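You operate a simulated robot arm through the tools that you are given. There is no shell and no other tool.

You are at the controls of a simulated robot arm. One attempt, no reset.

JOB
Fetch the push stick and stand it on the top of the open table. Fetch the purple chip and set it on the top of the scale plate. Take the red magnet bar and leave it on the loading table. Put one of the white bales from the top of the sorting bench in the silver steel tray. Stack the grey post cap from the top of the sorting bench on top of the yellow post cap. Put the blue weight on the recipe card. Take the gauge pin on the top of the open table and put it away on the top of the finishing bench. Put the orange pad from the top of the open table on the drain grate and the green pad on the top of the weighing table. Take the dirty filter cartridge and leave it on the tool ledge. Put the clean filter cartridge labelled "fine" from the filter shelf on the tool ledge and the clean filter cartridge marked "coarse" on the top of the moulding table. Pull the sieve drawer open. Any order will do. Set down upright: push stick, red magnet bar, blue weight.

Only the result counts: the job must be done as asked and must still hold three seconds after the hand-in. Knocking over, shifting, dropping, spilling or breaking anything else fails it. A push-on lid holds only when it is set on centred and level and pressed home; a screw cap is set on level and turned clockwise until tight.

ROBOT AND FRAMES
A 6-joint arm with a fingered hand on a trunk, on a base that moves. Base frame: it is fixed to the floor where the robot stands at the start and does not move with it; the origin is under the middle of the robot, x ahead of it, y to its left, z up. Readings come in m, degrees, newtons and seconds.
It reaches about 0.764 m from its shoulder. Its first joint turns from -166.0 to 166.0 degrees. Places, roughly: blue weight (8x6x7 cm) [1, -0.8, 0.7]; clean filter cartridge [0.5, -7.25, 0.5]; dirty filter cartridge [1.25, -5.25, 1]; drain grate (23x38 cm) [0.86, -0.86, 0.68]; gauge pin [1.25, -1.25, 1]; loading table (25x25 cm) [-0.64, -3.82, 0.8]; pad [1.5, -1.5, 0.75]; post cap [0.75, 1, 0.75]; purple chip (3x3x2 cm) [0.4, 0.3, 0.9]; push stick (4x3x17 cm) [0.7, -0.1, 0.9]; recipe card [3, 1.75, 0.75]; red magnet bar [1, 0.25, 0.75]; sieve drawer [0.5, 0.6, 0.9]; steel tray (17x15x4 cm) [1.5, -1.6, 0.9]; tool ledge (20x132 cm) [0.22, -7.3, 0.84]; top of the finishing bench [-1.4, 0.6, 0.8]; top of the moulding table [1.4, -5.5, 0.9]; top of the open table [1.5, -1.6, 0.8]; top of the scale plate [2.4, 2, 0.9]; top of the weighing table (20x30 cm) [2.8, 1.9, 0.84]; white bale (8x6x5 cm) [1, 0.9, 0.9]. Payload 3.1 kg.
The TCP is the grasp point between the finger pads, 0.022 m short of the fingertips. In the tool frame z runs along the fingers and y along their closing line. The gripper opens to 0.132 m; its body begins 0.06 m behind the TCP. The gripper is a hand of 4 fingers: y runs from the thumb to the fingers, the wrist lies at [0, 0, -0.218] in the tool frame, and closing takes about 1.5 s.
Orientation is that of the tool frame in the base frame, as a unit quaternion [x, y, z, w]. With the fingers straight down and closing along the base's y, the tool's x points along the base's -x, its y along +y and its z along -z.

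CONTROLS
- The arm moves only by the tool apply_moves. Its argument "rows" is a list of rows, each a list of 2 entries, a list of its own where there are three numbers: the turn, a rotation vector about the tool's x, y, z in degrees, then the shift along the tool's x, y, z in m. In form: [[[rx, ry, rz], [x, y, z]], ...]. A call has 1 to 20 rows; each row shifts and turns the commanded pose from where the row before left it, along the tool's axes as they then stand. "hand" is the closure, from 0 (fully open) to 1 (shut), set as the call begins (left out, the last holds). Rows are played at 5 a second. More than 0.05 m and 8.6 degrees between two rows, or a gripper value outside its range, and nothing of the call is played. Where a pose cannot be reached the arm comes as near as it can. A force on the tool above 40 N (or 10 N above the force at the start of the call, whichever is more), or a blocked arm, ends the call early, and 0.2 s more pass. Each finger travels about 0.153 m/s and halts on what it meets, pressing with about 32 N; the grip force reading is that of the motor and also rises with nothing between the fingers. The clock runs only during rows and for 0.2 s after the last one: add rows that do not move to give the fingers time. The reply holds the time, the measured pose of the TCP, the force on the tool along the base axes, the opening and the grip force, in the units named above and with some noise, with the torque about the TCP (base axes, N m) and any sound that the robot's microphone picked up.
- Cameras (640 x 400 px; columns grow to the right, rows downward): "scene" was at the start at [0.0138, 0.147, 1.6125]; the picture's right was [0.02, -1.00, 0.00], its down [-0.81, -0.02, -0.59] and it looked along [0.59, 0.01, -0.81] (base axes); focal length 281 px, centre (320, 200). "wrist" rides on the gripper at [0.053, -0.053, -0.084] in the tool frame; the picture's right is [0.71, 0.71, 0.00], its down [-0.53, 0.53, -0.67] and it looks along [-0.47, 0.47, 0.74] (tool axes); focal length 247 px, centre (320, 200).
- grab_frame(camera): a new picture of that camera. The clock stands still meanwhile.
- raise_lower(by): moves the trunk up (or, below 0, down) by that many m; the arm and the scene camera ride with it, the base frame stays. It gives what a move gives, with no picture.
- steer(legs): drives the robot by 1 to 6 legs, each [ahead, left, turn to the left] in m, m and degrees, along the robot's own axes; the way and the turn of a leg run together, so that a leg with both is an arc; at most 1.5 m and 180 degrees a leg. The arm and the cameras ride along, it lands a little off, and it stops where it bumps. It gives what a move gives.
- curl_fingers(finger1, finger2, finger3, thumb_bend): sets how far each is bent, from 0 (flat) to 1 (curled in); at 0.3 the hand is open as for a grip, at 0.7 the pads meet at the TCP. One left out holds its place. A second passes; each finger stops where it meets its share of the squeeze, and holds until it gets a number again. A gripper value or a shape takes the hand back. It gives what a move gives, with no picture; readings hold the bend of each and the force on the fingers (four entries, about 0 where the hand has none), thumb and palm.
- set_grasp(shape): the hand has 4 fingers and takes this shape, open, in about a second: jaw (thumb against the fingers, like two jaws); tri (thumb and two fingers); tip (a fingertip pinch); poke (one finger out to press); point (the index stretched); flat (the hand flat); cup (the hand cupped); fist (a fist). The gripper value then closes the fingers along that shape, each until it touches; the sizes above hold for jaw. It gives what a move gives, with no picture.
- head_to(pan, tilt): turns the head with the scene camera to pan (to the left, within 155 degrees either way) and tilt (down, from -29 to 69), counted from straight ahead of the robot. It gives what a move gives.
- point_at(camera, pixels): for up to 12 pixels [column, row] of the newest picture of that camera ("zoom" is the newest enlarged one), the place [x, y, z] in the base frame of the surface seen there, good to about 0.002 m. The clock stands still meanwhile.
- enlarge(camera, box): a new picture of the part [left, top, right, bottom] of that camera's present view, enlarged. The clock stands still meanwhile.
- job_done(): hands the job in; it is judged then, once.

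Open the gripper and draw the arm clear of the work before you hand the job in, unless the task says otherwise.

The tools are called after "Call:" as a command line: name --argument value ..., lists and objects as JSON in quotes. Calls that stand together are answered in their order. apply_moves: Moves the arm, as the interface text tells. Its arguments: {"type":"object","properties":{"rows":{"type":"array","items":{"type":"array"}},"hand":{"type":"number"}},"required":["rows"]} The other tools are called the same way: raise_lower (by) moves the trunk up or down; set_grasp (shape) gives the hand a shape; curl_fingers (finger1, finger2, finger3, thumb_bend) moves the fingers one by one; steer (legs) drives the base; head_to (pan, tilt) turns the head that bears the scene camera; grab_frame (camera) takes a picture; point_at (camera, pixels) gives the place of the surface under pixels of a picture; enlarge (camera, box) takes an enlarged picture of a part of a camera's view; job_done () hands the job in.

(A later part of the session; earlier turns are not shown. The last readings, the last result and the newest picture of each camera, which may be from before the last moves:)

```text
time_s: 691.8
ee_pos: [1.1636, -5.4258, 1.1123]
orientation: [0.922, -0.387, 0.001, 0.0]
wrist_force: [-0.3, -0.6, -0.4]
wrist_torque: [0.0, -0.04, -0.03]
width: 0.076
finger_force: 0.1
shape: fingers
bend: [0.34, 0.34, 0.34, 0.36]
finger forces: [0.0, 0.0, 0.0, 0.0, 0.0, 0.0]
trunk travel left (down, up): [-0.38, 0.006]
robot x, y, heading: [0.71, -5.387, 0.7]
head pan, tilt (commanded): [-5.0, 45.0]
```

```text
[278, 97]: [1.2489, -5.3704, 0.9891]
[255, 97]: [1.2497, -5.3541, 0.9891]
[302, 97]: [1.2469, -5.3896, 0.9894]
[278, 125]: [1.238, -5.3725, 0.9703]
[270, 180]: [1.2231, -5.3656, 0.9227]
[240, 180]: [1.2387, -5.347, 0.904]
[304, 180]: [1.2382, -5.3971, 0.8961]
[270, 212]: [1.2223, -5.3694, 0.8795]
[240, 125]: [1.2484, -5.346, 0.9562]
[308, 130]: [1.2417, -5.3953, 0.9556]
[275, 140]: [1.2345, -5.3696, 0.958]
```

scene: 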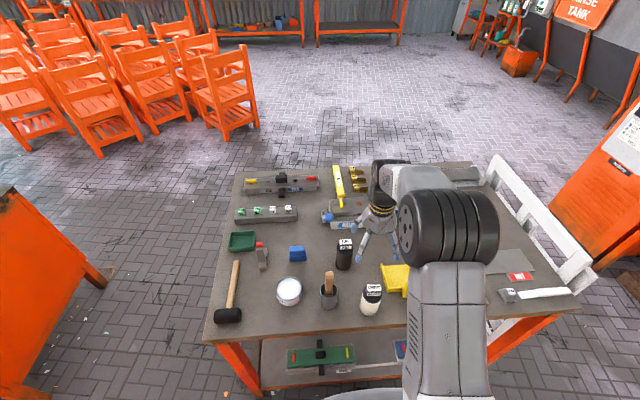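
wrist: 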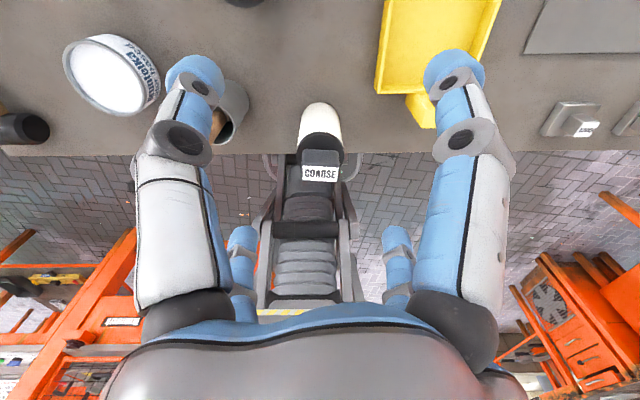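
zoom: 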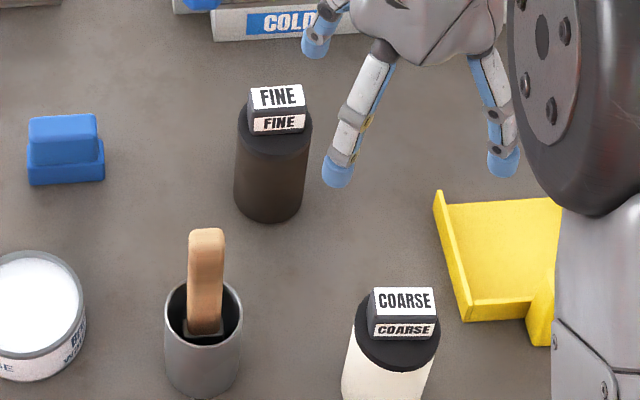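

Dirty bottle centre ≈[1.248,−5.371], top 0.989. I move 4 cm closer and shift the hand above it.

Call:
steer --legs '[[0.04, 0, -0.7]]'

Call:
apply_moves --rows '[[[0, 0, 0], [-0.004, -0.035, 0]], [[0, 0, 0], [-0.004, -0.035, 0]]]'

Call:
grab_frame --camera "wrist"

Call:
grab_frame --camera "scene"

```text
time_s: 692.7
ee_pos: [1.1998, -5.4311, 1.1122]
orientation: [0.919, -0.393, 0.0, 0.0]
wrist_force: [-0.1, 0.0, 0.3]
wrist_torque: [-0.04, 0.04, 0.01]
width: 0.0763
finger_force: 0.0
shape: fingers
bend: [0.34, 0.34, 0.34, 0.36]
finger forces: [0.0, 0.0, 0.0, 0.0, 0.1, 0.0]
trunk travel left (down, up): [-0.38, 0.006]
robot x, y, heading: [0.7458, -5.3898, -0.1]
head pan, tilt (commanded): [-5.0, 45.0]
```

```text
time_s: 693.3
ee_pos: [1.2472, -5.3763, 1.1094]
orientation: [0.92, -0.393, 0.0, 0.001]
wrist_force: [0.8, -1.0, -0.5]
wrist_torque: [-0.03, 0.05, 0.01]
width: 0.0761
finger_force: 0.1
shape: fingers
bend: [0.34, 0.34, 0.34, 0.36]
finger forces: [0.0, 0.1, 0.0, 0.0, 0.1, 0.0]
trunk travel left (down, up): [-0.38, 0.006]
robot x, y, heading: [0.7406, -5.388, -0.4]
head pan, tilt (commanded): [-5.0, 45.0]
```

```text
taken
```

wrist: 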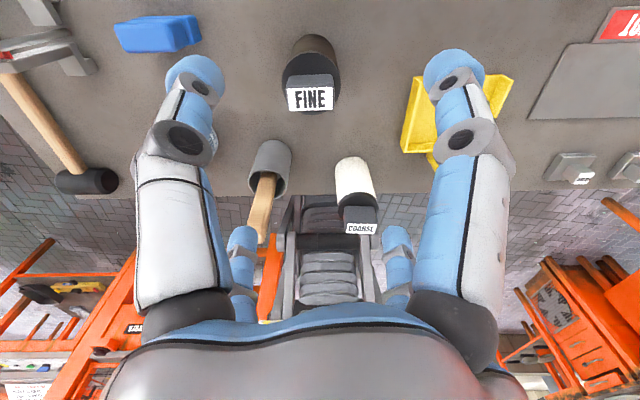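

```text
taken
```

scene: 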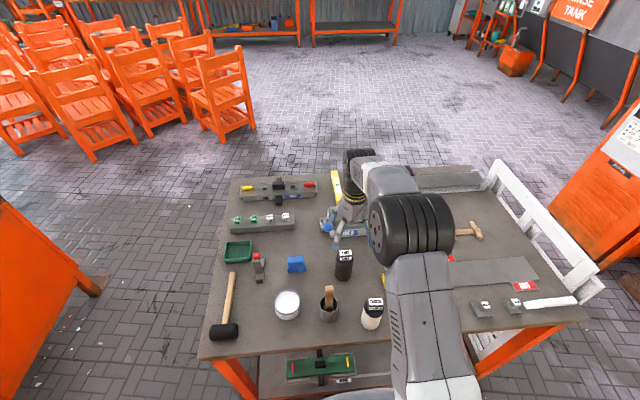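

Offset only ~7 mm. I correct, lower the trunk by 0.1 and descend to z≈0.943.

Call:
apply_moves --rows '[[[0, 0, 0], [-0.003, -0.0056, 0]]]'

Call:
raise_lower --by -0.1

Call:
apply_moves --rows '[[[0, 0, 0], [0, 0, 0.03]], [[0, 0, 0], [0, 0, 0.025]], [[0, 0, 0], [0, 0, 0.012]]]'

Call:
grab_frame --camera "wrist"

```text
time_s: 693.7
ee_pos: [1.2485, -5.3706, 1.1102]
orientation: [0.92, -0.392, 0.0, 0.001]
wrist_force: [-0.3, -0.8, -1.0]
wrist_torque: [0.02, -0.01, -0.02]
width: 0.0765
finger_force: 0.1
shape: fingers
bend: [0.34, 0.34, 0.34, 0.36]
finger forces: [0.0, 0.0, 0.0, 0.0, 0.0, 0.0]
trunk travel left (down, up): [-0.38, 0.006]
robot x, y, heading: [0.7467, -5.388, -0.3]
head pan, tilt (commanded): [-5.0, 45.0]
```

```text
time_s: 695.0
ee_pos: [1.2477, -5.3722, 1.0096]
orientation: [0.92, -0.393, 0.001, 0.001]
wrist_force: [-0.8, 0.3, 0.2]
wrist_torque: [0.03, -0.01, -0.01]
width: 0.0763
finger_force: 0.0
shape: fingers
bend: [0.34, 0.34, 0.34, 0.36]
finger forces: [0.1, 0.1, 0.0, 0.1, 0.0, 0.0]
trunk travel left (down, up): [-0.28, 0.106]
robot x, y, heading: [0.7485, -5.3885, -0.8]
head pan, tilt (commanded): [-5.0, 45.0]
```

```text
time_s: 695.8
ee_pos: [1.2467, -5.3722, 0.9407]
orientation: [0.919, -0.394, 0.001, 0.002]
wrist_force: [-0.6, 0.2, 0.4]
wrist_torque: [0.0, 0.05, 0.04]
width: 0.0761
finger_force: 0.1
shape: fingers
bend: [0.34, 0.34, 0.34, 0.36]
finger forces: [0.0, 0.1, 0.0, 0.1, 0.1, 0.0]
trunk travel left (down, up): [-0.28, 0.106]
robot x, y, heading: [0.7486, -5.3874, -0.6]
head pan, tilt (commanded): [-5.0, 45.0]
```

```text
taken
```

wrist: 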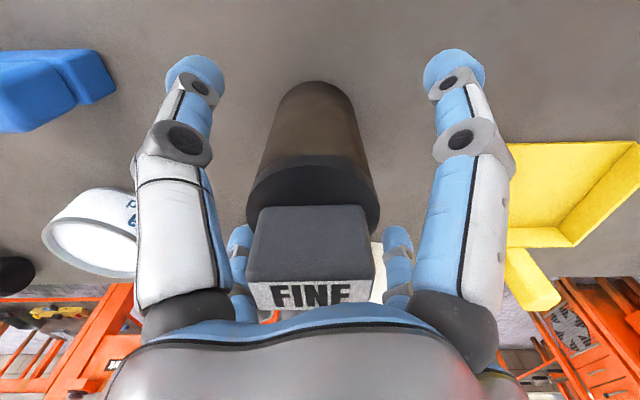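

The bottle is centred between the fingers. I close.

Call:
curl_fingers --finger1 0.7 --finger2 0.7 --finger3 0.7 --thumb_bend 0.7

Call:
apply_moves --rows '[[[0, 0, 0], [0, 0, -0.015]], [[0, 0, 0], [0, 0, -0.035]], [[0, 0, 0], [0, 0, -0.045]], [[0, 0, 0], [0, 0, -0.045]]]'

Call:
grab_frame --camera "wrist"

```text
time_s: 696.8
ee_pos: [1.2465, -5.3711, 0.9421]
orientation: [0.92, -0.393, 0.001, 0.0]
wrist_force: [-0.3, 0.6, -0.5]
wrist_torque: [0.02, 0.04, -0.01]
width: 0.0256
finger_force: 19.4
shape: fingers
bend: [0.56, 0.54, 0.55, 0.59]
finger forces: [7.7, 9.4, 8.1, 0.1, 13.5, 0.0]
trunk travel left (down, up): [-0.28, 0.106]
robot x, y, heading: [0.7444, -5.387, -0.2]
head pan, tilt (commanded): [-5.0, 45.0]
```

```text
time_s: 697.8
ee_pos: [1.246, -5.3735, 1.0836]
orientation: [0.919, -0.394, 0.001, 0.001]
wrist_force: [0.2, -0.2, -2.0]
wrist_torque: [-0.01, -0.02, 0.04]
width: 0.0256
finger_force: 19.2
shape: fingers
bend: [0.56, 0.54, 0.55, 0.59]
finger forces: [7.8, 9.4, 8.0, 0.1, 13.4, 0.0]
trunk travel left (down, up): [-0.28, 0.106]
robot x, y, heading: [0.7442, -5.3845, -0.2]
head pan, tilt (commanded): [-5.0, 45.0]
```

```text
taken
```

wrist: 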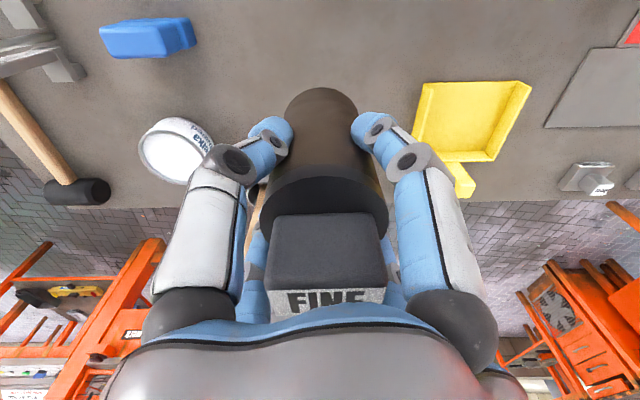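

Held vertically. I raise the trunk, back off, drive south and turn to face the ledge.

Call:
raise_lower --by 0.1

Call:
steer --legs '[[-0.31, 0, 0.2], [0, -1.0, 0], [0, 0, -90], [0.2, 0, 0], [0, 0.31, 0]]'

Call:
head_to --pan 0 --tilt 50

Call:
grab_frame --camera "scene"

```text
time_s: 699.1
ee_pos: [1.2472, -5.3735, 1.1833]
orientation: [0.919, -0.394, 0.001, 0.001]
wrist_force: [0.2, 0.3, -2.1]
wrist_torque: [0.01, -0.05, -0.02]
width: 0.0252
finger_force: 18.8
shape: fingers
bend: [0.56, 0.54, 0.55, 0.59]
finger forces: [7.8, 9.3, 8.0, 0.0, 13.4, 0.0]
trunk travel left (down, up): [-0.38, 0.006]
robot x, y, heading: [0.7473, -5.3872, -0.1]
head pan, tilt (commanded): [-5.0, 45.0]
```

```text
time_s: 712.7
ee_pos: [0.7604, -7.0871, 1.1826]
orientation: [-0.374, 0.928, 0.0, -0.001]
wrist_force: [0.5, -1.3, -1.6]
wrist_torque: [-0.01, -0.01, -0.01]
width: 0.0253
finger_force: 18.7
shape: fingers
bend: [0.56, 0.54, 0.55, 0.59]
finger forces: [7.8, 9.0, 7.6, 0.1, 13.2, 0.0]
trunk travel left (down, up): [-0.38, 0.006]
robot x, y, heading: [0.7459, -6.5898, -90.2]
head pan, tilt (commanded): [-5.0, 45.0]
```

```text
time_s: 713.4
ee_pos: [0.7592, -7.0867, 1.1825]
orientation: [-0.373, 0.928, -0.001, -0.001]
wrist_force: [-0.3, -0.9, -2.2]
wrist_torque: [0.02, -0.01, -0.01]
width: 0.0255
finger_force: 18.2
shape: fingers
bend: [0.56, 0.54, 0.55, 0.59]
finger forces: [7.8, 8.9, 7.5, 0.0, 13.3, 0.0]
trunk travel left (down, up): [-0.38, 0.006]
robot x, y, heading: [0.7463, -6.5837, -90.3]
head pan, tilt (commanded): [0.0, 50.0]
```

```text
taken
```

scene: 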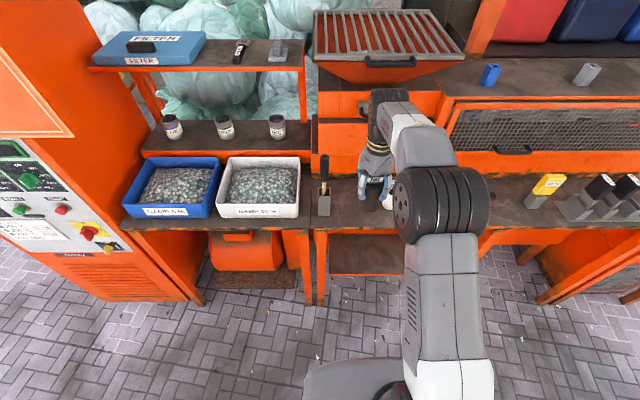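

I check the overhead hopper and drawer fronts for clearance.

Call:
point_at --camera "scene" --pixels '[[350, 72], [390, 62], [330, 60], [345, 100], [345, 130], [430, 75], [345, 160], [345, 185], [324, 205], [385, 200], [440, 65], [350, 15]]'

Call:
enlarge --camera "scene" --box '[300, 60, 460, 240]'

```text
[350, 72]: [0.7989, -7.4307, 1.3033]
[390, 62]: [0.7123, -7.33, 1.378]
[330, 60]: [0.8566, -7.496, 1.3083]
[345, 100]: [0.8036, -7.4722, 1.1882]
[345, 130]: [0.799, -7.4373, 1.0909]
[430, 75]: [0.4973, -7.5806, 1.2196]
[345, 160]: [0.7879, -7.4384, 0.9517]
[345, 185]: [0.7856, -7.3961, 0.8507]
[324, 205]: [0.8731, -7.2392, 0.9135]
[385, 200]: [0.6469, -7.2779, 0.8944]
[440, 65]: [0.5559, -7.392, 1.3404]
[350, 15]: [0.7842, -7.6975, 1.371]
```

```text
2.22 times, centred on (380, 150) of scene
```

zoom: 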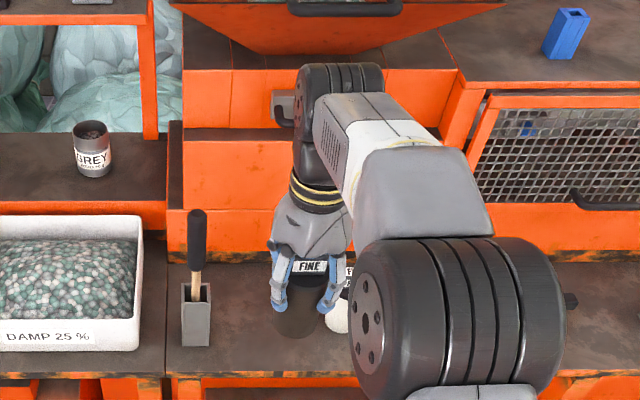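

Clearance is fine. I drive forward 0.19 so the bottle is above [0.755,−7.28], then lower.

Call:
steer --legs '[[0.193, 0, 0.3]]'

Call:
raise_lower --by -0.1

Call:
grab_frame --camera "wrist"

Call:
enlarge --camera "scene" --box '[280, 60, 460, 260]'

```text
time_s: 714.9
ee_pos: [0.7613, -7.2815, 1.1825]
orientation: [-0.375, 0.927, -0.001, -0.001]
wrist_force: [-0.4, -0.2, -1.3]
wrist_torque: [0.0, -0.02, 0.0]
width: 0.0252
finger_force: 18.5
shape: fingers
bend: [0.56, 0.54, 0.55, 0.59]
finger forces: [7.8, 8.8, 7.6, 0.0, 13.2, 0.0]
trunk travel left (down, up): [-0.38, 0.006]
robot x, y, heading: [0.7447, -6.7782, -90.1]
head pan, tilt (commanded): [0.0, 50.0]
```

```text
time_s: 716.3
ee_pos: [0.7623, -7.2793, 1.0829]
orientation: [-0.375, 0.927, 0.0, -0.001]
wrist_force: [-0.2, -0.6, -0.8]
wrist_torque: [-0.02, 0.01, 0.0]
width: 0.0254
finger_force: 19.3
shape: fingers
bend: [0.56, 0.54, 0.55, 0.59]
finger forces: [7.8, 8.8, 7.7, 0.0, 13.2, 0.0]
trunk travel left (down, up): [-0.28, 0.106]
robot x, y, heading: [0.7464, -6.7828, -90.1]
head pan, tilt (commanded): [0.0, 50.0]
```

```text
taken
```

wrist: 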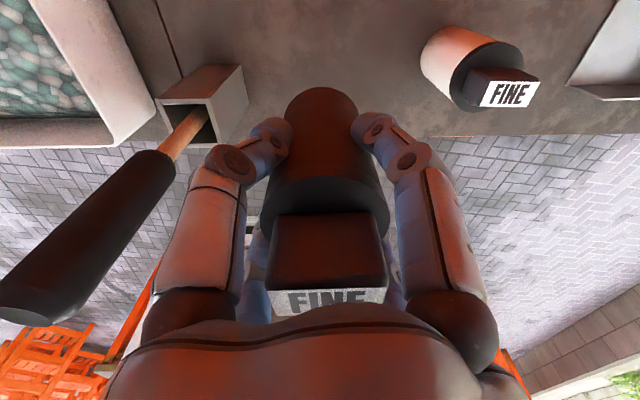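

```text
2.00 times, centred on (370, 160) of scene
```

zoom: 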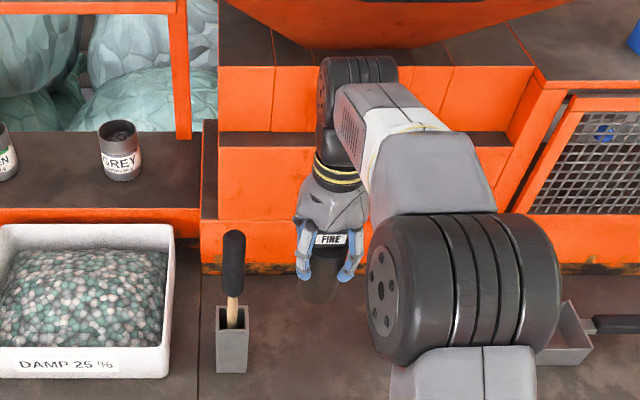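

The scoop handle is close on the left; I shift 1.5 cm right, then lower the bottle.

Call:
apply_moves --rows '[[[0, 0, 0], [0.0108, 0.0104, 0]], [[0, 0, 0], [0, 0, 0.045]], [[0, 0, 0], [0, 0, 0.045]], [[0, 0, 0], [0, 0, 0.035]], [[0, 0, 0], [0, 0, 0.015]]]'

Call:
apply_moves --rows '[[[0, 0, 0], [0, 0, 0.005]], [[0, 0, 0], [0, 0, 0.002]]]'

Call:
apply_moves --rows '[[[0, 0, 0], [0, 0, 0.002]], [[0, 0, 0], [0, 0, 0]]]'

```text
time_s: 717.5
ee_pos: [0.747, -7.2811, 0.9416]
orientation: [-0.376, 0.927, 0.0, -0.001]
wrist_force: [-0.2, 0.5, -1.0]
wrist_torque: [0.0, -0.01, 0.02]
width: 0.0253
finger_force: 18.8
shape: fingers
bend: [0.56, 0.54, 0.55, 0.59]
finger forces: [7.8, 9.1, 7.6, 0.1, 13.1, 0.1]
trunk travel left (down, up): [-0.28, 0.106]
robot x, y, heading: [0.7429, -6.7771, -90.0]
head pan, tilt (commanded): [0.0, 50.0]
```

```text
time_s: 718.1
ee_pos: [0.7459, -7.2799, 0.9365]
orientation: [-0.376, 0.927, 0.001, -0.001]
wrist_force: [0.2, 0.0, -2.1]
wrist_torque: [0.01, -0.02, -0.02]
width: 0.0249
finger_force: 19.4
shape: fingers
bend: [0.56, 0.54, 0.55, 0.59]
finger forces: [7.7, 9.1, 7.6, 0.1, 13.2, 0.0]
trunk travel left (down, up): [-0.28, 0.106]
robot x, y, heading: [0.7445, -6.7787, -89.9]
head pan, tilt (commanded): [0.0, 50.0]
```

```text
time_s: 718.7
ee_pos: [0.7457, -7.2815, 0.934]
orientation: [-0.376, 0.927, -0.001, -0.001]
wrist_force: [-0.1, 0.3, -1.3]
wrist_torque: [-0.01, 0.01, 0.01]
width: 0.0253
finger_force: 19.0
shape: fingers
bend: [0.56, 0.54, 0.55, 0.59]
finger forces: [7.7, 9.1, 7.7, 0.1, 13.1, 0.0]
trunk travel left (down, up): [-0.28, 0.106]
robot x, y, heading: [0.7431, -6.7786, -90.1]
head pan, tilt (commanded): [0.0, 50.0]
```

Almost there; a few more small steps.

Call:
apply_moves --rows '[[[0, 0, 0], [0, 0, 0.002]], [[0, 0, 0], [0, 0, 0]]]'

Call:
apply_moves --rows '[[[0, 0, 0], [0, 0, 0.002]], [[0, 0, 0], [0, 0, 0]]]'

```text
time_s: 719.3
ee_pos: [0.7463, -7.2806, 0.9327]
orientation: [-0.375, 0.927, -0.001, -0.002]
wrist_force: [0.0, 0.1, -0.6]
wrist_torque: [0.0, 0.02, -0.02]
width: 0.0251
finger_force: 18.6
shape: fingers
bend: [0.56, 0.54, 0.55, 0.59]
finger forces: [7.9, 9.1, 7.6, 0.0, 13.1, 0.1]
trunk travel left (down, up): [-0.28, 0.106]
robot x, y, heading: [0.7407, -6.7781, -90.1]
head pan, tilt (commanded): [0.0, 50.0]
```

```text
time_s: 719.9
ee_pos: [0.7476, -7.2807, 0.9317]
orientation: [-0.376, 0.927, -0.001, -0.002]
wrist_force: [-0.2, -2.8, 10.3]
wrist_torque: [-0.02, 0.02, 0.03]
width: 0.0252
finger_force: 20.0
shape: fingers
bend: [0.56, 0.54, 0.55, 0.59]
finger forces: [8.7, 8.8, 8.1, 0.1, 14.5, 0.0]
trunk travel left (down, up): [-0.28, 0.106]
robot x, y, heading: [0.7462, -6.7801, -90.2]
head pan, tilt (commanded): [0.0, 50.0]
```

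Contact. I open the fingers to 0.42 and lift straight up.

Call:
curl_fingers --finger1 0.43 --finger2 0.43 --finger3 0.43 --thumb_bend 0.45

Call:
apply_moves --rows '[[[0, 0, 0], [0, 0, -0.01]], [[0, 0, 0], [0, 0, -0.03]], [[0, 0, 0], [0, 0, -0.045]], [[0, 0, 0], [0, 0, -0.045]], [[0, 0, 0], [0, 0, -0.045]]]'

Call:
grab_frame --camera "wrist"

```text
time_s: 720.9
ee_pos: [0.7472, -7.2803, 0.9299]
orientation: [-0.375, 0.927, 0.0, 0.0]
wrist_force: [-0.2, 0.7, -0.4]
wrist_torque: [0.0, -0.02, 0.04]
width: 0.0548
finger_force: 0.0
shape: fingers
bend: [0.43, 0.43, 0.43, 0.45]
finger forces: [0.0, 0.0, 0.0, 0.0, 0.0, 0.0]
trunk travel left (down, up): [-0.28, 0.106]
robot x, y, heading: [0.7458, -6.7786, -89.9]
head pan, tilt (commanded): [0.0, 50.0]
```

```text
time_s: 722.1
ee_pos: [0.7459, -7.2803, 1.1031]
orientation: [-0.375, 0.927, 0.0, -0.002]
wrist_force: [-0.1, 0.1, -0.1]
wrist_torque: [0.01, -0.01, -0.01]
width: 0.0549
finger_force: 0.1
shape: fingers
bend: [0.43, 0.43, 0.43, 0.45]
finger forces: [0.1, 0.1, 0.0, 0.1, 0.0, 0.1]
trunk travel left (down, up): [-0.28, 0.106]
robot x, y, heading: [0.7442, -6.78, -89.9]
head pan, tilt (commanded): [0.0, 50.0]
```

```text
taken
```

wrist: 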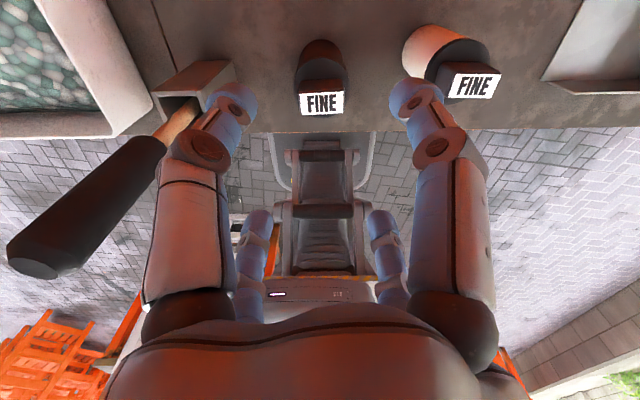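

Both cartridges stand on the ledge. I tuck the arm and drive back north (reversing) along x≈0.44.

Call:
apply_moves --rows '[[[0, 0, 0], [-0.005, -0.005, -0.04]], [[0, 0, 0], [0, 0, -0.03]]]'

Call:
steer --legs '[[-0.33, 0, 0], [0, -0.3, 0], [-1.5, 0, 0], [-1.5, 0, 0]]'

```text
time_s: 722.7
ee_pos: [0.7529, -7.2785, 1.1749]
orientation: [-0.376, 0.927, 0.0, -0.001]
wrist_force: [0.4, -0.1, 1.3]
wrist_torque: [0.01, -0.01, -0.01]
width: 0.0548
finger_force: 0.1
shape: fingers
bend: [0.43, 0.43, 0.43, 0.45]
finger forces: [0.0, 0.0, 0.1, 0.1, 0.0, 0.0]
trunk travel left (down, up): [-0.28, 0.106]
robot x, y, heading: [0.7424, -6.7783, -89.8]
head pan, tilt (commanded): [0.0, 50.0]
```

```text
time_s: 740.6
ee_pos: [0.4727, -3.9458, 1.1744]
orientation: [-0.366, 0.93, -0.001, 0.0]
wrist_force: [-0.4, 1.1, 0.7]
wrist_torque: [0.03, 0.0, -0.04]
width: 0.0548
finger_force: 0.0
shape: fingers
bend: [0.43, 0.43, 0.43, 0.45]
finger forces: [0.0, 0.0, 0.1, 0.0, 0.1, 0.0]
trunk travel left (down, up): [-0.28, 0.106]
robot x, y, heading: [0.4674, -3.4426, -90.6]
head pan, tilt (commanded): [0.0, 50.0]
```

Continue north: to y≈−2.95, shift to x≈0.02, and on to y≈0.

Call:
steer --legs '[[-0.49, 0, 0.6], [0, -0.44, 0], [-1.5, 0, 0], [-1.35, 0, 0]]'

Call:
head_to --pan 90 --tilt 50

Call:
grab_frame --camera "scene"

```text
time_s: 759.2
ee_pos: [0.0852, -0.5784, 1.1743]
orientation: [-0.375, 0.927, -0.001, -0.002]
wrist_force: [0.0, 0.2, 0.8]
wrist_torque: [0.01, 0.0, 0.04]
width: 0.0545
finger_force: 0.1
shape: fingers
bend: [0.43, 0.43, 0.43, 0.45]
finger forces: [0.1, 0.0, 0.1, 0.0, 0.0, 0.0]
trunk travel left (down, up): [-0.28, 0.106]
robot x, y, heading: [0.0754, -0.0777, -89.8]
head pan, tilt (commanded): [0.0, 50.0]
```

```text
time_s: 760.9
ee_pos: [0.0858, -0.5781, 1.1745]
orientation: [-0.376, 0.927, 0.0, -0.001]
wrist_force: [0.3, 0.1, 0.2]
wrist_torque: [-0.01, -0.03, 0.0]
width: 0.0546
finger_force: 0.1
shape: fingers
bend: [0.43, 0.43, 0.43, 0.45]
finger forces: [0.1, 0.0, 0.1, 0.1, 0.0, 0.1]
trunk travel left (down, up): [-0.28, 0.106]
robot x, y, heading: [0.0775, -0.0798, -90.1]
head pan, tilt (commanded): [90.0, 50.0]
```

```text
taken
```

scene: 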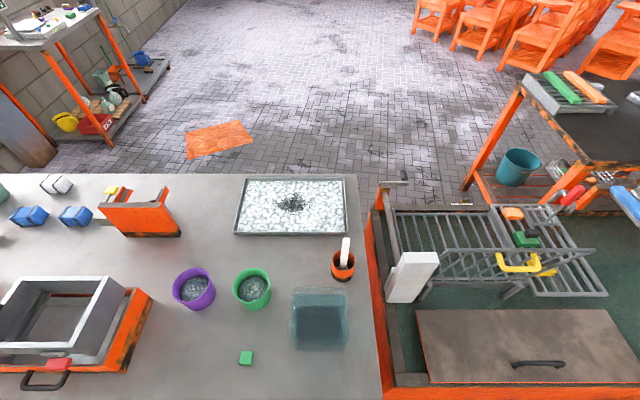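

I zoom on the push stick in the orange cup.

Call:
enlarge --camera "scene" --box '[305, 220, 385, 300]'

Call:
point_at --camera "zoom" --pixels '[[335, 110], [345, 90], [325, 150], [340, 180], [320, 200], [300, 230], [330, 290], [280, 200], [390, 200], [345, 130], [320, 170], [360, 110]]'

```text
5.00 times, centred on (345, 260) of scene
```

zoom: 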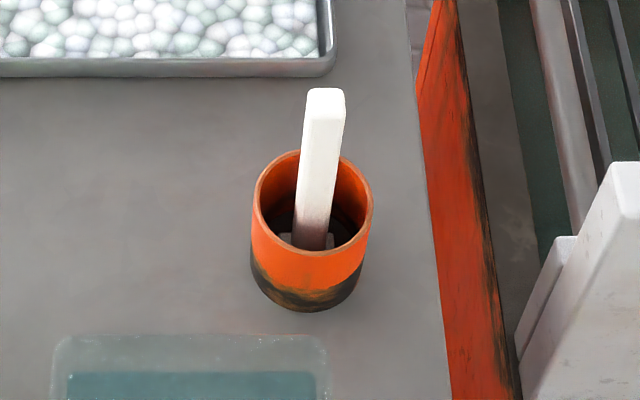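

```text
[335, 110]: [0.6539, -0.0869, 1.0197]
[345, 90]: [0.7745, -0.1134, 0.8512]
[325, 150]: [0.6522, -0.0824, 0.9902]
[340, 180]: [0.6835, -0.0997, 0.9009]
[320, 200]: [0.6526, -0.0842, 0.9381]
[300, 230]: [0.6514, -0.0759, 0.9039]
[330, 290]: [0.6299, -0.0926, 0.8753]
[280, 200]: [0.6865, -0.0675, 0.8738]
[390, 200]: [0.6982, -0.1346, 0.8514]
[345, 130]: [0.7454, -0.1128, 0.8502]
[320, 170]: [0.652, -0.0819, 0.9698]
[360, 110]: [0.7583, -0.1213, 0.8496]
```

The stick stands nearly vertical in the cup: front face x≈0.652, y≈−0.084, top ≈1.03. I step back from the bench, turn to heading 0°, and approach.

Call:
steer --legs '[[0, -0.12, 0], [0, 0, 90], [0.11, 0, 0]]'

Call:
grab_frame --camera "wrist"

Call:
head_to --pan 0 --tilt 50

Call:
grab_frame --camera "scene"

```text
time_s: 766.6
ee_pos: [0.5668, -0.0931, 1.174]
orientation: [0.914, -0.407, 0.0, 0.002]
wrist_force: [0.2, 0.4, 0.2]
wrist_torque: [-0.03, 0.01, -0.03]
width: 0.0547
finger_force: 0.1
shape: fingers
bend: [0.43, 0.43, 0.43, 0.45]
finger forces: [0.0, 0.0, 0.1, 0.0, 0.0, 0.1]
trunk travel left (down, up): [-0.28, 0.106]
robot x, y, heading: [0.0645, -0.0814, -2.2]
head pan, tilt (commanded): [90.0, 50.0]
```

```text
taken
```

wrist: 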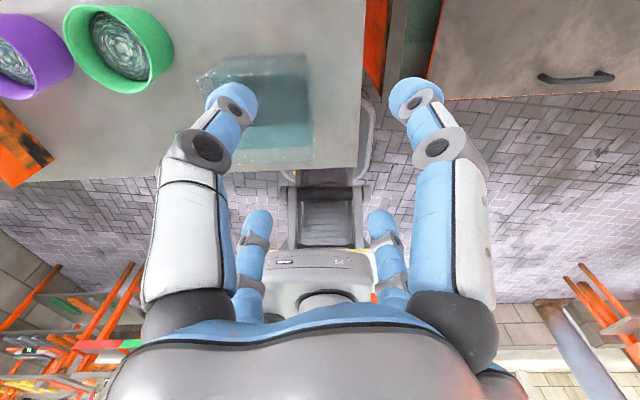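

```text
time_s: 768.3
ee_pos: [0.5669, -0.0923, 1.174]
orientation: [0.913, -0.408, 0.0, 0.001]
wrist_force: [0.3, 0.1, 0.9]
wrist_torque: [-0.01, 0.02, 0.02]
width: 0.0546
finger_force: 0.0
shape: fingers
bend: [0.43, 0.43, 0.43, 0.45]
finger forces: [0.0, 0.1, 0.0, 0.0, 0.1, 0.0]
trunk travel left (down, up): [-0.28, 0.106]
robot x, y, heading: [0.0674, -0.0832, -2.2]
head pan, tilt (commanded): [0.0, 50.0]
```

```text
taken
```

scene: 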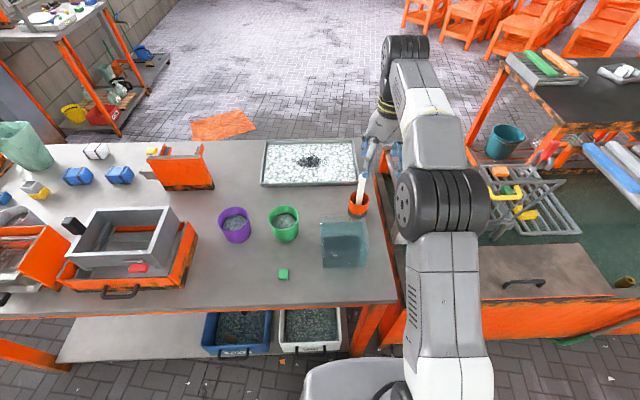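

I zoom on the stick to see its orientation and top corners.

Call:
enlarge --camera "scene" --box '[330, 150, 390, 225]'

Call:
point_at --camera "zoom" --pixels '[[300, 150], [335, 150], [318, 130], [318, 180], [310, 220], [330, 200], [290, 180], [345, 170], [318, 145], [300, 250], [250, 270], [370, 270]]'

```text
5.33 times, centred on (360, 188) of scene
```

zoom: 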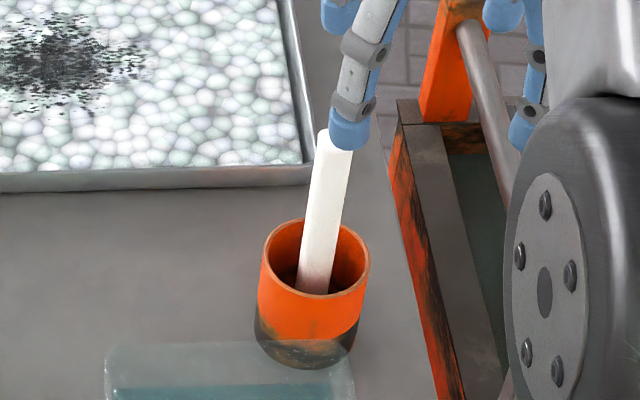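

```text
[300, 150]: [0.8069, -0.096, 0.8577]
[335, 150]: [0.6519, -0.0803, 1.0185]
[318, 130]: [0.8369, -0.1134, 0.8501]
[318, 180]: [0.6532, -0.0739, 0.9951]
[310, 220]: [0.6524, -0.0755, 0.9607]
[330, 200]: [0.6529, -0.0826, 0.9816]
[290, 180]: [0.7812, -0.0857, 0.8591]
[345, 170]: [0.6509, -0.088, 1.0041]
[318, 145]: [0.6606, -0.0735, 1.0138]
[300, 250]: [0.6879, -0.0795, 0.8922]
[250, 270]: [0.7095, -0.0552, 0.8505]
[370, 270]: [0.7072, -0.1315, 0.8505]
```

The stick's front face is at x≈0.652, y from −0.072 to −0.091, vertical. I straighten heading, move close to the bench (x≈0.105) and rotate the hand to align with the axes.

Call:
steer --legs '[[0, 0, 2.2], [0.036, 0, 0]]'

Call:
apply_moves --rows '[[[0, 0, -8], [0, 0, 0]], [[0, 0, -8], [0, 0, 0]], [[0, 0, -8], [0, 0, 0]], [[0, 0, -8], [0, 0, 0]], [[0, 0, -8], [0, 0, 0]], [[0, 0, -6], [0, 0, 0]]]' --hand 0

```text
time_s: 769.5
ee_pos: [0.6001, -0.0673, 1.1727]
orientation: [0.922, -0.386, -0.001, 0.001]
wrist_force: [1.3, -0.5, 0.2]
wrist_torque: [0.04, 0.06, 0.02]
width: 0.0547
finger_force: 0.1
shape: fingers
bend: [0.43, 0.43, 0.43, 0.45]
finger forces: [0.0, 0.0, 0.0, 0.0, 0.0, 0.1]
trunk travel left (down, up): [-0.28, 0.106]
robot x, y, heading: [0.0965, -0.0779, 0.3]
head pan, tilt (commanded): [0.0, 50.0]
```

```text
time_s: 770.9
ee_pos: [0.5963, -0.0575, 1.1742]
orientation: [1.0, 0.012, -0.001, 0.001]
wrist_force: [-0.9, -0.1, 0.5]
wrist_torque: [0.03, -0.01, 0.02]
width: 0.1318
finger_force: 0.0
shape: jaw
bend: [0.3, 0.3, 0.3, 0.3]
finger forces: [0.0, 0.0, 0.0, 0.0, 0.1, 0.0]
trunk travel left (down, up): [-0.28, 0.106]
robot x, y, heading: [0.0978, -0.0757, 1.0]
head pan, tilt (commanded): [0.0, 50.0]
```

I raise the trunk by 0.1 and lower the arm so the reach at the stick's height is maximal, then extend toward it.

Call:
raise_lower --by 0.1

Call:
apply_moves --rows '[[[0, 0, 0], [0, 0, 0.045]], [[0, 0, 0], [0, 0, 0.045]], [[0, 0, 0], [0, 0, 0.045]], [[0, 0, 0], [0, 0, 0.03]], [[0, 0, 0], [0.025, 0.01, 0]], [[0, 0, 0], [0.025, 0.01, 0]]]'

Call:
grab_frame --camera "wrist"

Call:
enlarge --camera "wrist" --box '[220, 20, 420, 180]'

```text
time_s: 772.3
ee_pos: [0.596, -0.0594, 1.2753]
orientation: [1.0, 0.009, 0.0, 0.001]
wrist_force: [0.0, -0.1, -0.3]
wrist_torque: [-0.01, 0.01, -0.02]
width: 0.132
finger_force: 0.0
shape: jaw
bend: [0.3, 0.3, 0.3, 0.3]
finger forces: [0.0, 0.0, 0.0, 0.0, 0.0, 0.0]
trunk travel left (down, up): [-0.38, 0.006]
robot x, y, heading: [0.0977, -0.0781, 0.7]
head pan, tilt (commanded): [0.0, 50.0]
```

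```text
time_s: 773.7
ee_pos: [0.6471, -0.079, 1.1095]
orientation: [1.0, 0.009, 0.0, 0.001]
wrist_force: [1.0, -0.2, -0.3]
wrist_torque: [0.0, -0.01, -0.01]
width: 0.1321
finger_force: 0.0
shape: jaw
bend: [0.3, 0.3, 0.3, 0.3]
finger forces: [0.0, 0.1, 0.0, 0.0, 0.0, 0.0]
trunk travel left (down, up): [-0.38, 0.006]
robot x, y, heading: [0.099, -0.0772, 1.1]
head pan, tilt (commanded): [0.0, 50.0]
```

```text
taken
```

wrist: 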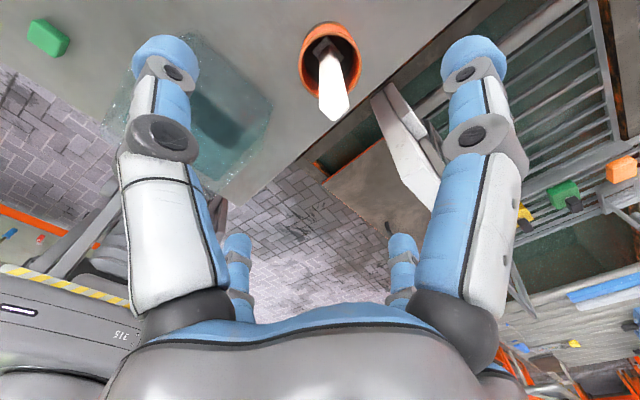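

```text
2.50 times, centred on (320, 100) of wrist
```

zoom: 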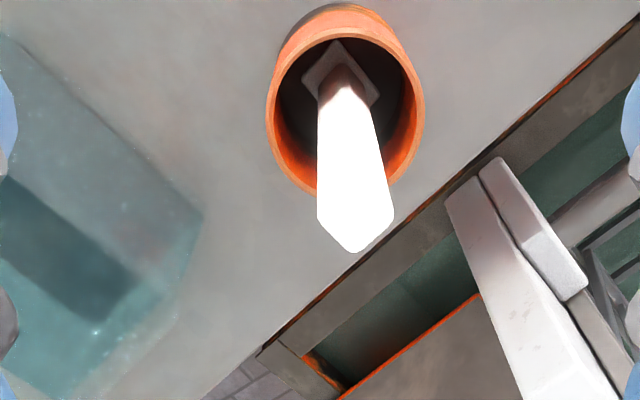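

I point at the stick's top for its exact position.

Call:
point_at --camera "zoom" --pixels '[[355, 215], [325, 212], [388, 210], [353, 243], [355, 190], [345, 120], [335, 60], [310, 90], [375, 95], [350, 150]]'

```text
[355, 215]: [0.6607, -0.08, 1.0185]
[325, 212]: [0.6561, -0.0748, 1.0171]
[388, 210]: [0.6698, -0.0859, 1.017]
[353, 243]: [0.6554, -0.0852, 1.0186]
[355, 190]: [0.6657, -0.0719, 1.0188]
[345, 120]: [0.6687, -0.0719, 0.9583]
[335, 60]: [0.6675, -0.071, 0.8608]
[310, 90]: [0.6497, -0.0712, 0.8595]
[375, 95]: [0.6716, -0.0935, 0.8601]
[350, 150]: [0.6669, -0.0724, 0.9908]
```

Stick centre (0.662,−0.080), top 1.0185, foot in the cup. I edge 12 mm closer, set the fingers to 0.45, and move over it.

Call:
steer --legs '[[0.011, 0, -0.8]]'

Call:
curl_fingers --finger1 0.45 --finger2 0.45 --finger3 0.45 --thumb_bend 0.45

```text
time_s: 774.4
ee_pos: [0.6467, -0.0788, 1.1103]
orientation: [1.0, 0.008, 0.001, 0.001]
wrist_force: [0.8, 0.0, -0.9]
wrist_torque: [0.01, 0.0, 0.0]
width: 0.1319
finger_force: 0.1
shape: jaw
bend: [0.3, 0.3, 0.3, 0.3]
finger forces: [0.0, 0.0, 0.1, 0.1, 0.0, 0.0]
trunk travel left (down, up): [-0.38, 0.006]
robot x, y, heading: [0.0956, -0.075, 0.7]
head pan, tilt (commanded): [0.0, 50.0]
stopped in leg 1: the robot was blocked; the commanded pose is now the measured one
```

```text
time_s: 775.4
ee_pos: [0.6463, -0.0796, 1.1103]
orientation: [1.0, 0.007, 0.0, 0.001]
wrist_force: [0.4, 0.0, 0.6]
wrist_torque: [0.01, -0.01, -0.02]
width: 0.053
finger_force: 0.1
shape: fingers
bend: [0.45, 0.45, 0.45, 0.45]
finger forces: [0.0, 0.0, 0.0, 0.1, 0.0, 0.0]
trunk travel left (down, up): [-0.38, 0.006]
robot x, y, heading: [0.0988, -0.0798, 0.7]
head pan, tilt (commanded): [0.0, 50.0]
```

The bench blocks closer approach, so I tilt the hand forward 10° to gain reach and move over the stick.

Call:
apply_moves --rows '[[[0, 5, 0], [0, 0, 0]], [[0, 5, 0], [0, 0, 0]], [[0, 0, 0], [0.0155, 0.0005, 0.0027]], [[0, 0, 0], [0, 0, 0]]]'

Call:
grab_frame --camera "wrist"

```text
time_s: 776.4
ee_pos: [0.6627, -0.0797, 1.1108]
orientation: [0.996, 0.008, 0.088, 0.0]
wrist_force: [-0.6, 0.7, 0.0]
wrist_torque: [-0.01, -0.05, 0.03]
width: 0.0532
finger_force: 0.0
shape: fingers
bend: [0.45, 0.45, 0.45, 0.45]
finger forces: [0.1, 0.0, 0.0, 0.0, 0.0, 0.0]
trunk travel left (down, up): [-0.38, 0.006]
robot x, y, heading: [0.0967, -0.0784, 0.8]
head pan, tilt (commanded): [0.0, 50.0]
```

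```text
taken
```

wrist: 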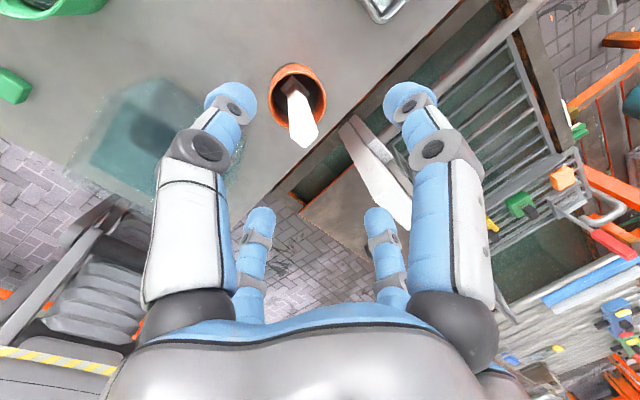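

I descend vertically around the stick to z≈0.976.

Call:
apply_moves --rows '[[[0, 0, 0], [-0.0059, 0, 0.0333]], [[0, 0, 0], [-0.0059, 0, 0.0333]], [[0, 0, 0], [-0.0059, 0, 0.0333]], [[0, 0, 0], [-0.0059, 0, 0.0333]]]'

Call:
grab_frame --camera "wrist"

```text
time_s: 777.4
ee_pos: [0.6631, -0.0788, 0.9734]
orientation: [0.996, 0.008, 0.088, 0.0]
wrist_force: [0.1, 0.4, 0.1]
wrist_torque: [0.04, -0.01, -0.03]
width: 0.0532
finger_force: 0.1
shape: fingers
bend: [0.45, 0.45, 0.45, 0.45]
finger forces: [0.0, 0.0, 0.0, 0.0, 0.0, 0.1]
trunk travel left (down, up): [-0.38, 0.006]
robot x, y, heading: [0.0955, -0.0747, 1.0]
head pan, tilt (commanded): [0.0, 50.0]
```

```text
taken
```

wrist: 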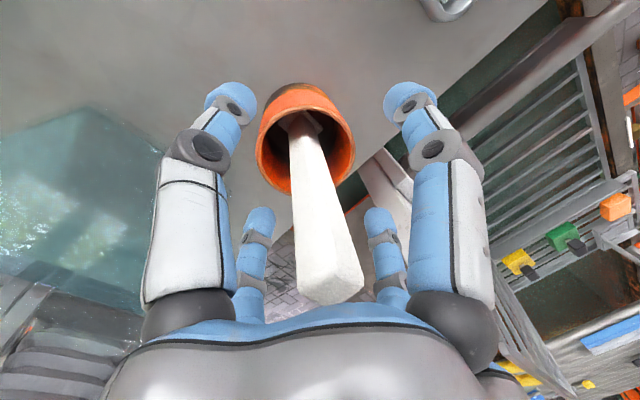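

The stick is well centred. I close the fingers.

Call:
curl_fingers --finger1 0.8 --finger2 0.8 --finger3 0.8 --thumb_bend 0.8

Call:
grab_frame --camera "wrist"

```text
time_s: 778.4
ee_pos: [0.6624, -0.0788, 0.9727]
orientation: [0.996, 0.008, 0.087, 0.001]
wrist_force: [0.2, -0.3, 0.7]
wrist_torque: [-0.05, -0.03, 0.01]
width: 0.0023
finger_force: 22.7
shape: fingers
bend: [0.64, 0.64, 0.65, 0.66]
finger forces: [9.7, 10.2, 8.9, 0.0, 15.8, 0.0]
trunk travel left (down, up): [-0.38, 0.006]
robot x, y, heading: [0.0958, -0.0787, 0.9]
head pan, tilt (commanded): [0.0, 50.0]
```

```text
taken
```

wrist: 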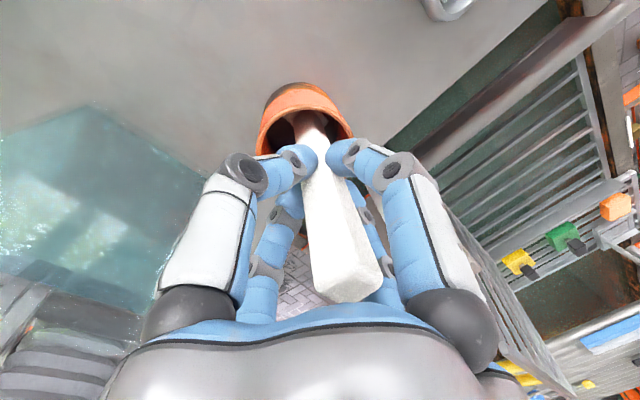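

Gripped. I lift the stick straight up out of the cup.

Call:
apply_moves --rows '[[[0, 0, 0], [0.0035, 0, -0.0197]], [[0, 0, 0], [0.0065, 0, -0.037]], [[0, 0, 0], [0.0065, 0, -0.037]], [[0, 0, 0], [0.0065, 0, -0.037]], [[0, 0, 0], [0.0052, 0, -0.0295]]]'

Call:
grab_frame --camera "wrist"

Call:
enlarge --camera "scene" --box '[300, 80, 460, 260]'

```text
time_s: 779.6
ee_pos: [0.6598, -0.0787, 1.1363]
orientation: [0.996, 0.008, 0.086, 0.001]
wrist_force: [0.4, 0.9, -1.1]
wrist_torque: [-0.03, -0.03, 0.05]
width: 0.002
finger_force: 22.4
shape: fingers
bend: [0.64, 0.64, 0.65, 0.66]
finger forces: [9.8, 10.4, 8.9, 0.0, 15.3, 0.0]
trunk travel left (down, up): [-0.38, 0.006]
robot x, y, heading: [0.0955, -0.0761, 0.8]
head pan, tilt (commanded): [0.0, 50.0]
```

```text
taken
```

wrist: 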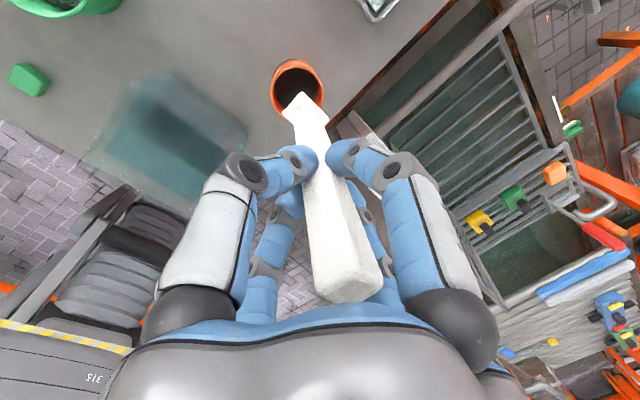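

```text
2.22 times, centred on (380, 170) of scene
```

zoom: 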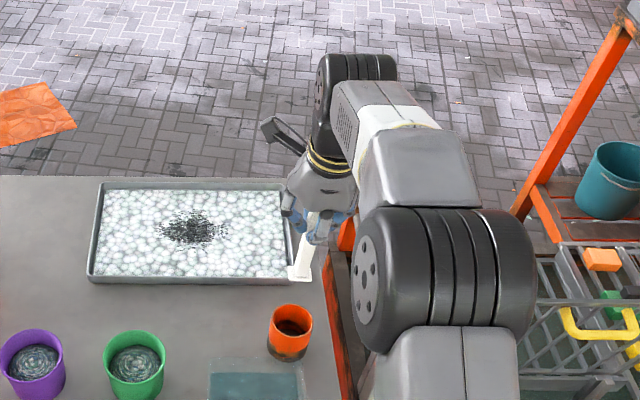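

The stick is out. I tuck the arm and drive around to the open table.

Call:
apply_moves --rows '[[[0, 0, 0], [-0.039, 0, -0.0145]], [[0, 0, 0], [-0.039, 0, -0.0145]], [[0, 0, 0], [-0.039, 0, -0.0145]], [[0, 0, 0], [-0.039, 0, -0.0145]]]'

Call:
steer --legs '[[-0.27, 0, -0.8], [0, 1.5, 0], [0, 0.46, 0], [1.5, 0, 0], [0.45, 0, 0]]'

```text
time_s: 780.6
ee_pos: [0.4955, -0.0823, 1.1703]
orientation: [0.996, 0.009, 0.089, 0.0]
wrist_force: [-0.6, 0.2, -1.0]
wrist_torque: [-0.01, -0.01, 0.06]
width: 0.002
finger_force: 22.1
shape: fingers
bend: [0.64, 0.64, 0.65, 0.66]
finger forces: [9.7, 10.5, 8.9, 0.0, 15.1, 0.0]
trunk travel left (down, up): [-0.38, 0.006]
robot x, y, heading: [0.0983, -0.0716, 0.8]
head pan, tilt (commanded): [0.0, 50.0]
```

```text
time_s: 801.2
ee_pos: [2.1471, 1.9211, 1.1692]
orientation: [0.996, 0.008, 0.087, 0.001]
wrist_force: [0.6, -0.1, -0.8]
wrist_torque: [0.01, 0.0, 0.0]
width: 0.0016
finger_force: 21.9
shape: fingers
bend: [0.64, 0.64, 0.65, 0.66]
finger forces: [9.5, 10.5, 8.9, 0.1, 15.1, 0.0]
trunk travel left (down, up): [-0.38, 0.006]
robot x, y, heading: [1.7446, 1.9257, 0.8]
head pan, tilt (commanded): [0.0, 50.0]
```

I turn to face −y and drive down to the open table's left side.

Call:
steer --legs '[[0, 0, -90.8], [1.5, 0, 0], [1.1, 0, 0]]'

Call:
head_to --pan -10 --tilt 45

Call:
grab_frame --camera "scene"

```text
time_s: 817.9
ee_pos: [1.6847, -1.1054, 1.1691]
orientation: [-0.704, 0.705, -0.061, -0.062]
wrist_force: [0.1, 0.5, -1.0]
wrist_torque: [-0.02, -0.01, -0.01]
width: 0.0022
finger_force: 21.4
shape: fingers
bend: [0.64, 0.64, 0.65, 0.66]
finger forces: [9.5, 10.5, 8.2, 0.0, 15.4, 0.0]
trunk travel left (down, up): [-0.38, 0.006]
robot x, y, heading: [1.6948, -0.7003, -90.1]
head pan, tilt (commanded): [0.0, 50.0]
```

```text
time_s: 818.6
ee_pos: [1.6828, -1.106, 1.169]
orientation: [0.705, -0.704, 0.062, 0.063]
wrist_force: [-0.7, 0.1, -0.4]
wrist_torque: [0.01, 0.01, 0.0]
width: 0.0017
finger_force: 21.6
shape: fingers
bend: [0.64, 0.64, 0.65, 0.66]
finger forces: [9.5, 10.5, 8.2, 0.0, 15.3, 0.0]
trunk travel left (down, up): [-0.38, 0.006]
robot x, y, heading: [1.6956, -0.7035, -90.5]
head pan, tilt (commanded): [-10.0, 45.0]
```

```text
taken
```

scene: 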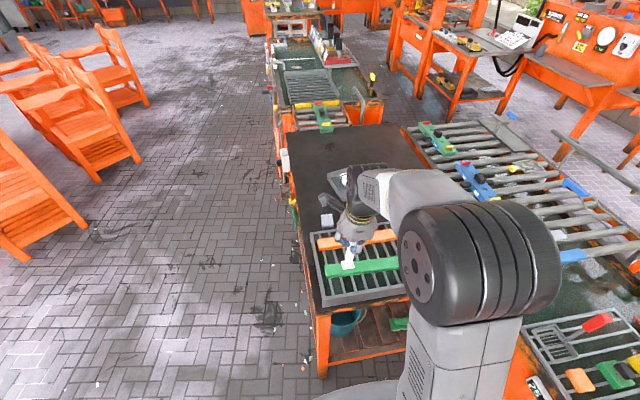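

I strafe right to x≈1.36 and advance slightly.

Call:
steer --legs '[[0, -0.33, 0.4], [0.09, 0, 0]]'

Call:
grab_frame --camera "scene"

Call:
grab_frame --camera "wrist"

```text
time_s: 820.9
ee_pos: [1.3577, -1.1095, 1.1689]
orientation: [0.71, -0.699, 0.063, 0.062]
wrist_force: [0.2, 0.5, 0.2]
wrist_torque: [-0.03, -0.03, 0.02]
width: 0.0018
finger_force: 21.7
shape: fingers
bend: [0.64, 0.64, 0.65, 0.66]
finger forces: [9.5, 10.5, 8.2, 0.1, 15.2, 0.0]
trunk travel left (down, up): [-0.38, 0.006]
robot x, y, heading: [1.3651, -0.7054, -89.3]
head pan, tilt (commanded): [-10.0, 45.0]
stopped in leg 1: the robot was blocked; the commanded pose is now the measured one
```

```text
taken
```

scene: 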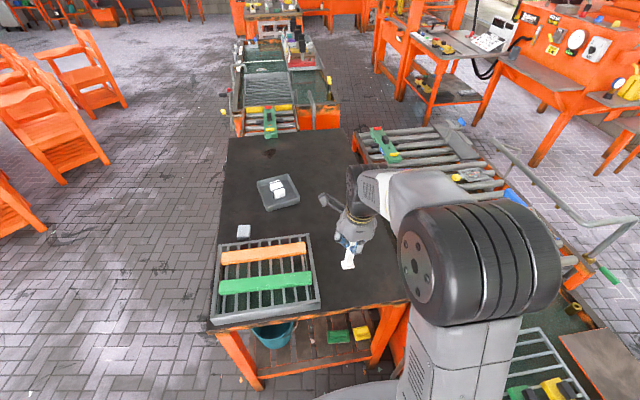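

```text
taken
```

wrist: 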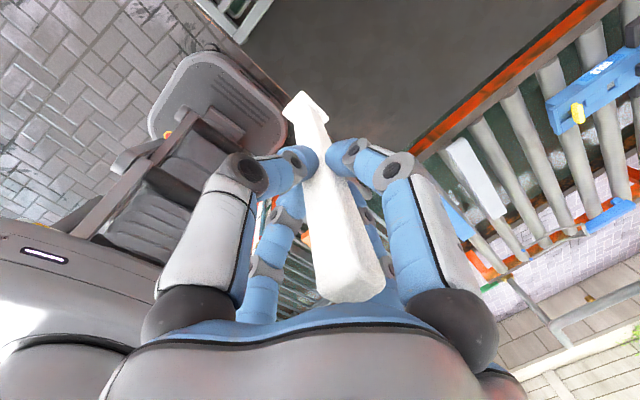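

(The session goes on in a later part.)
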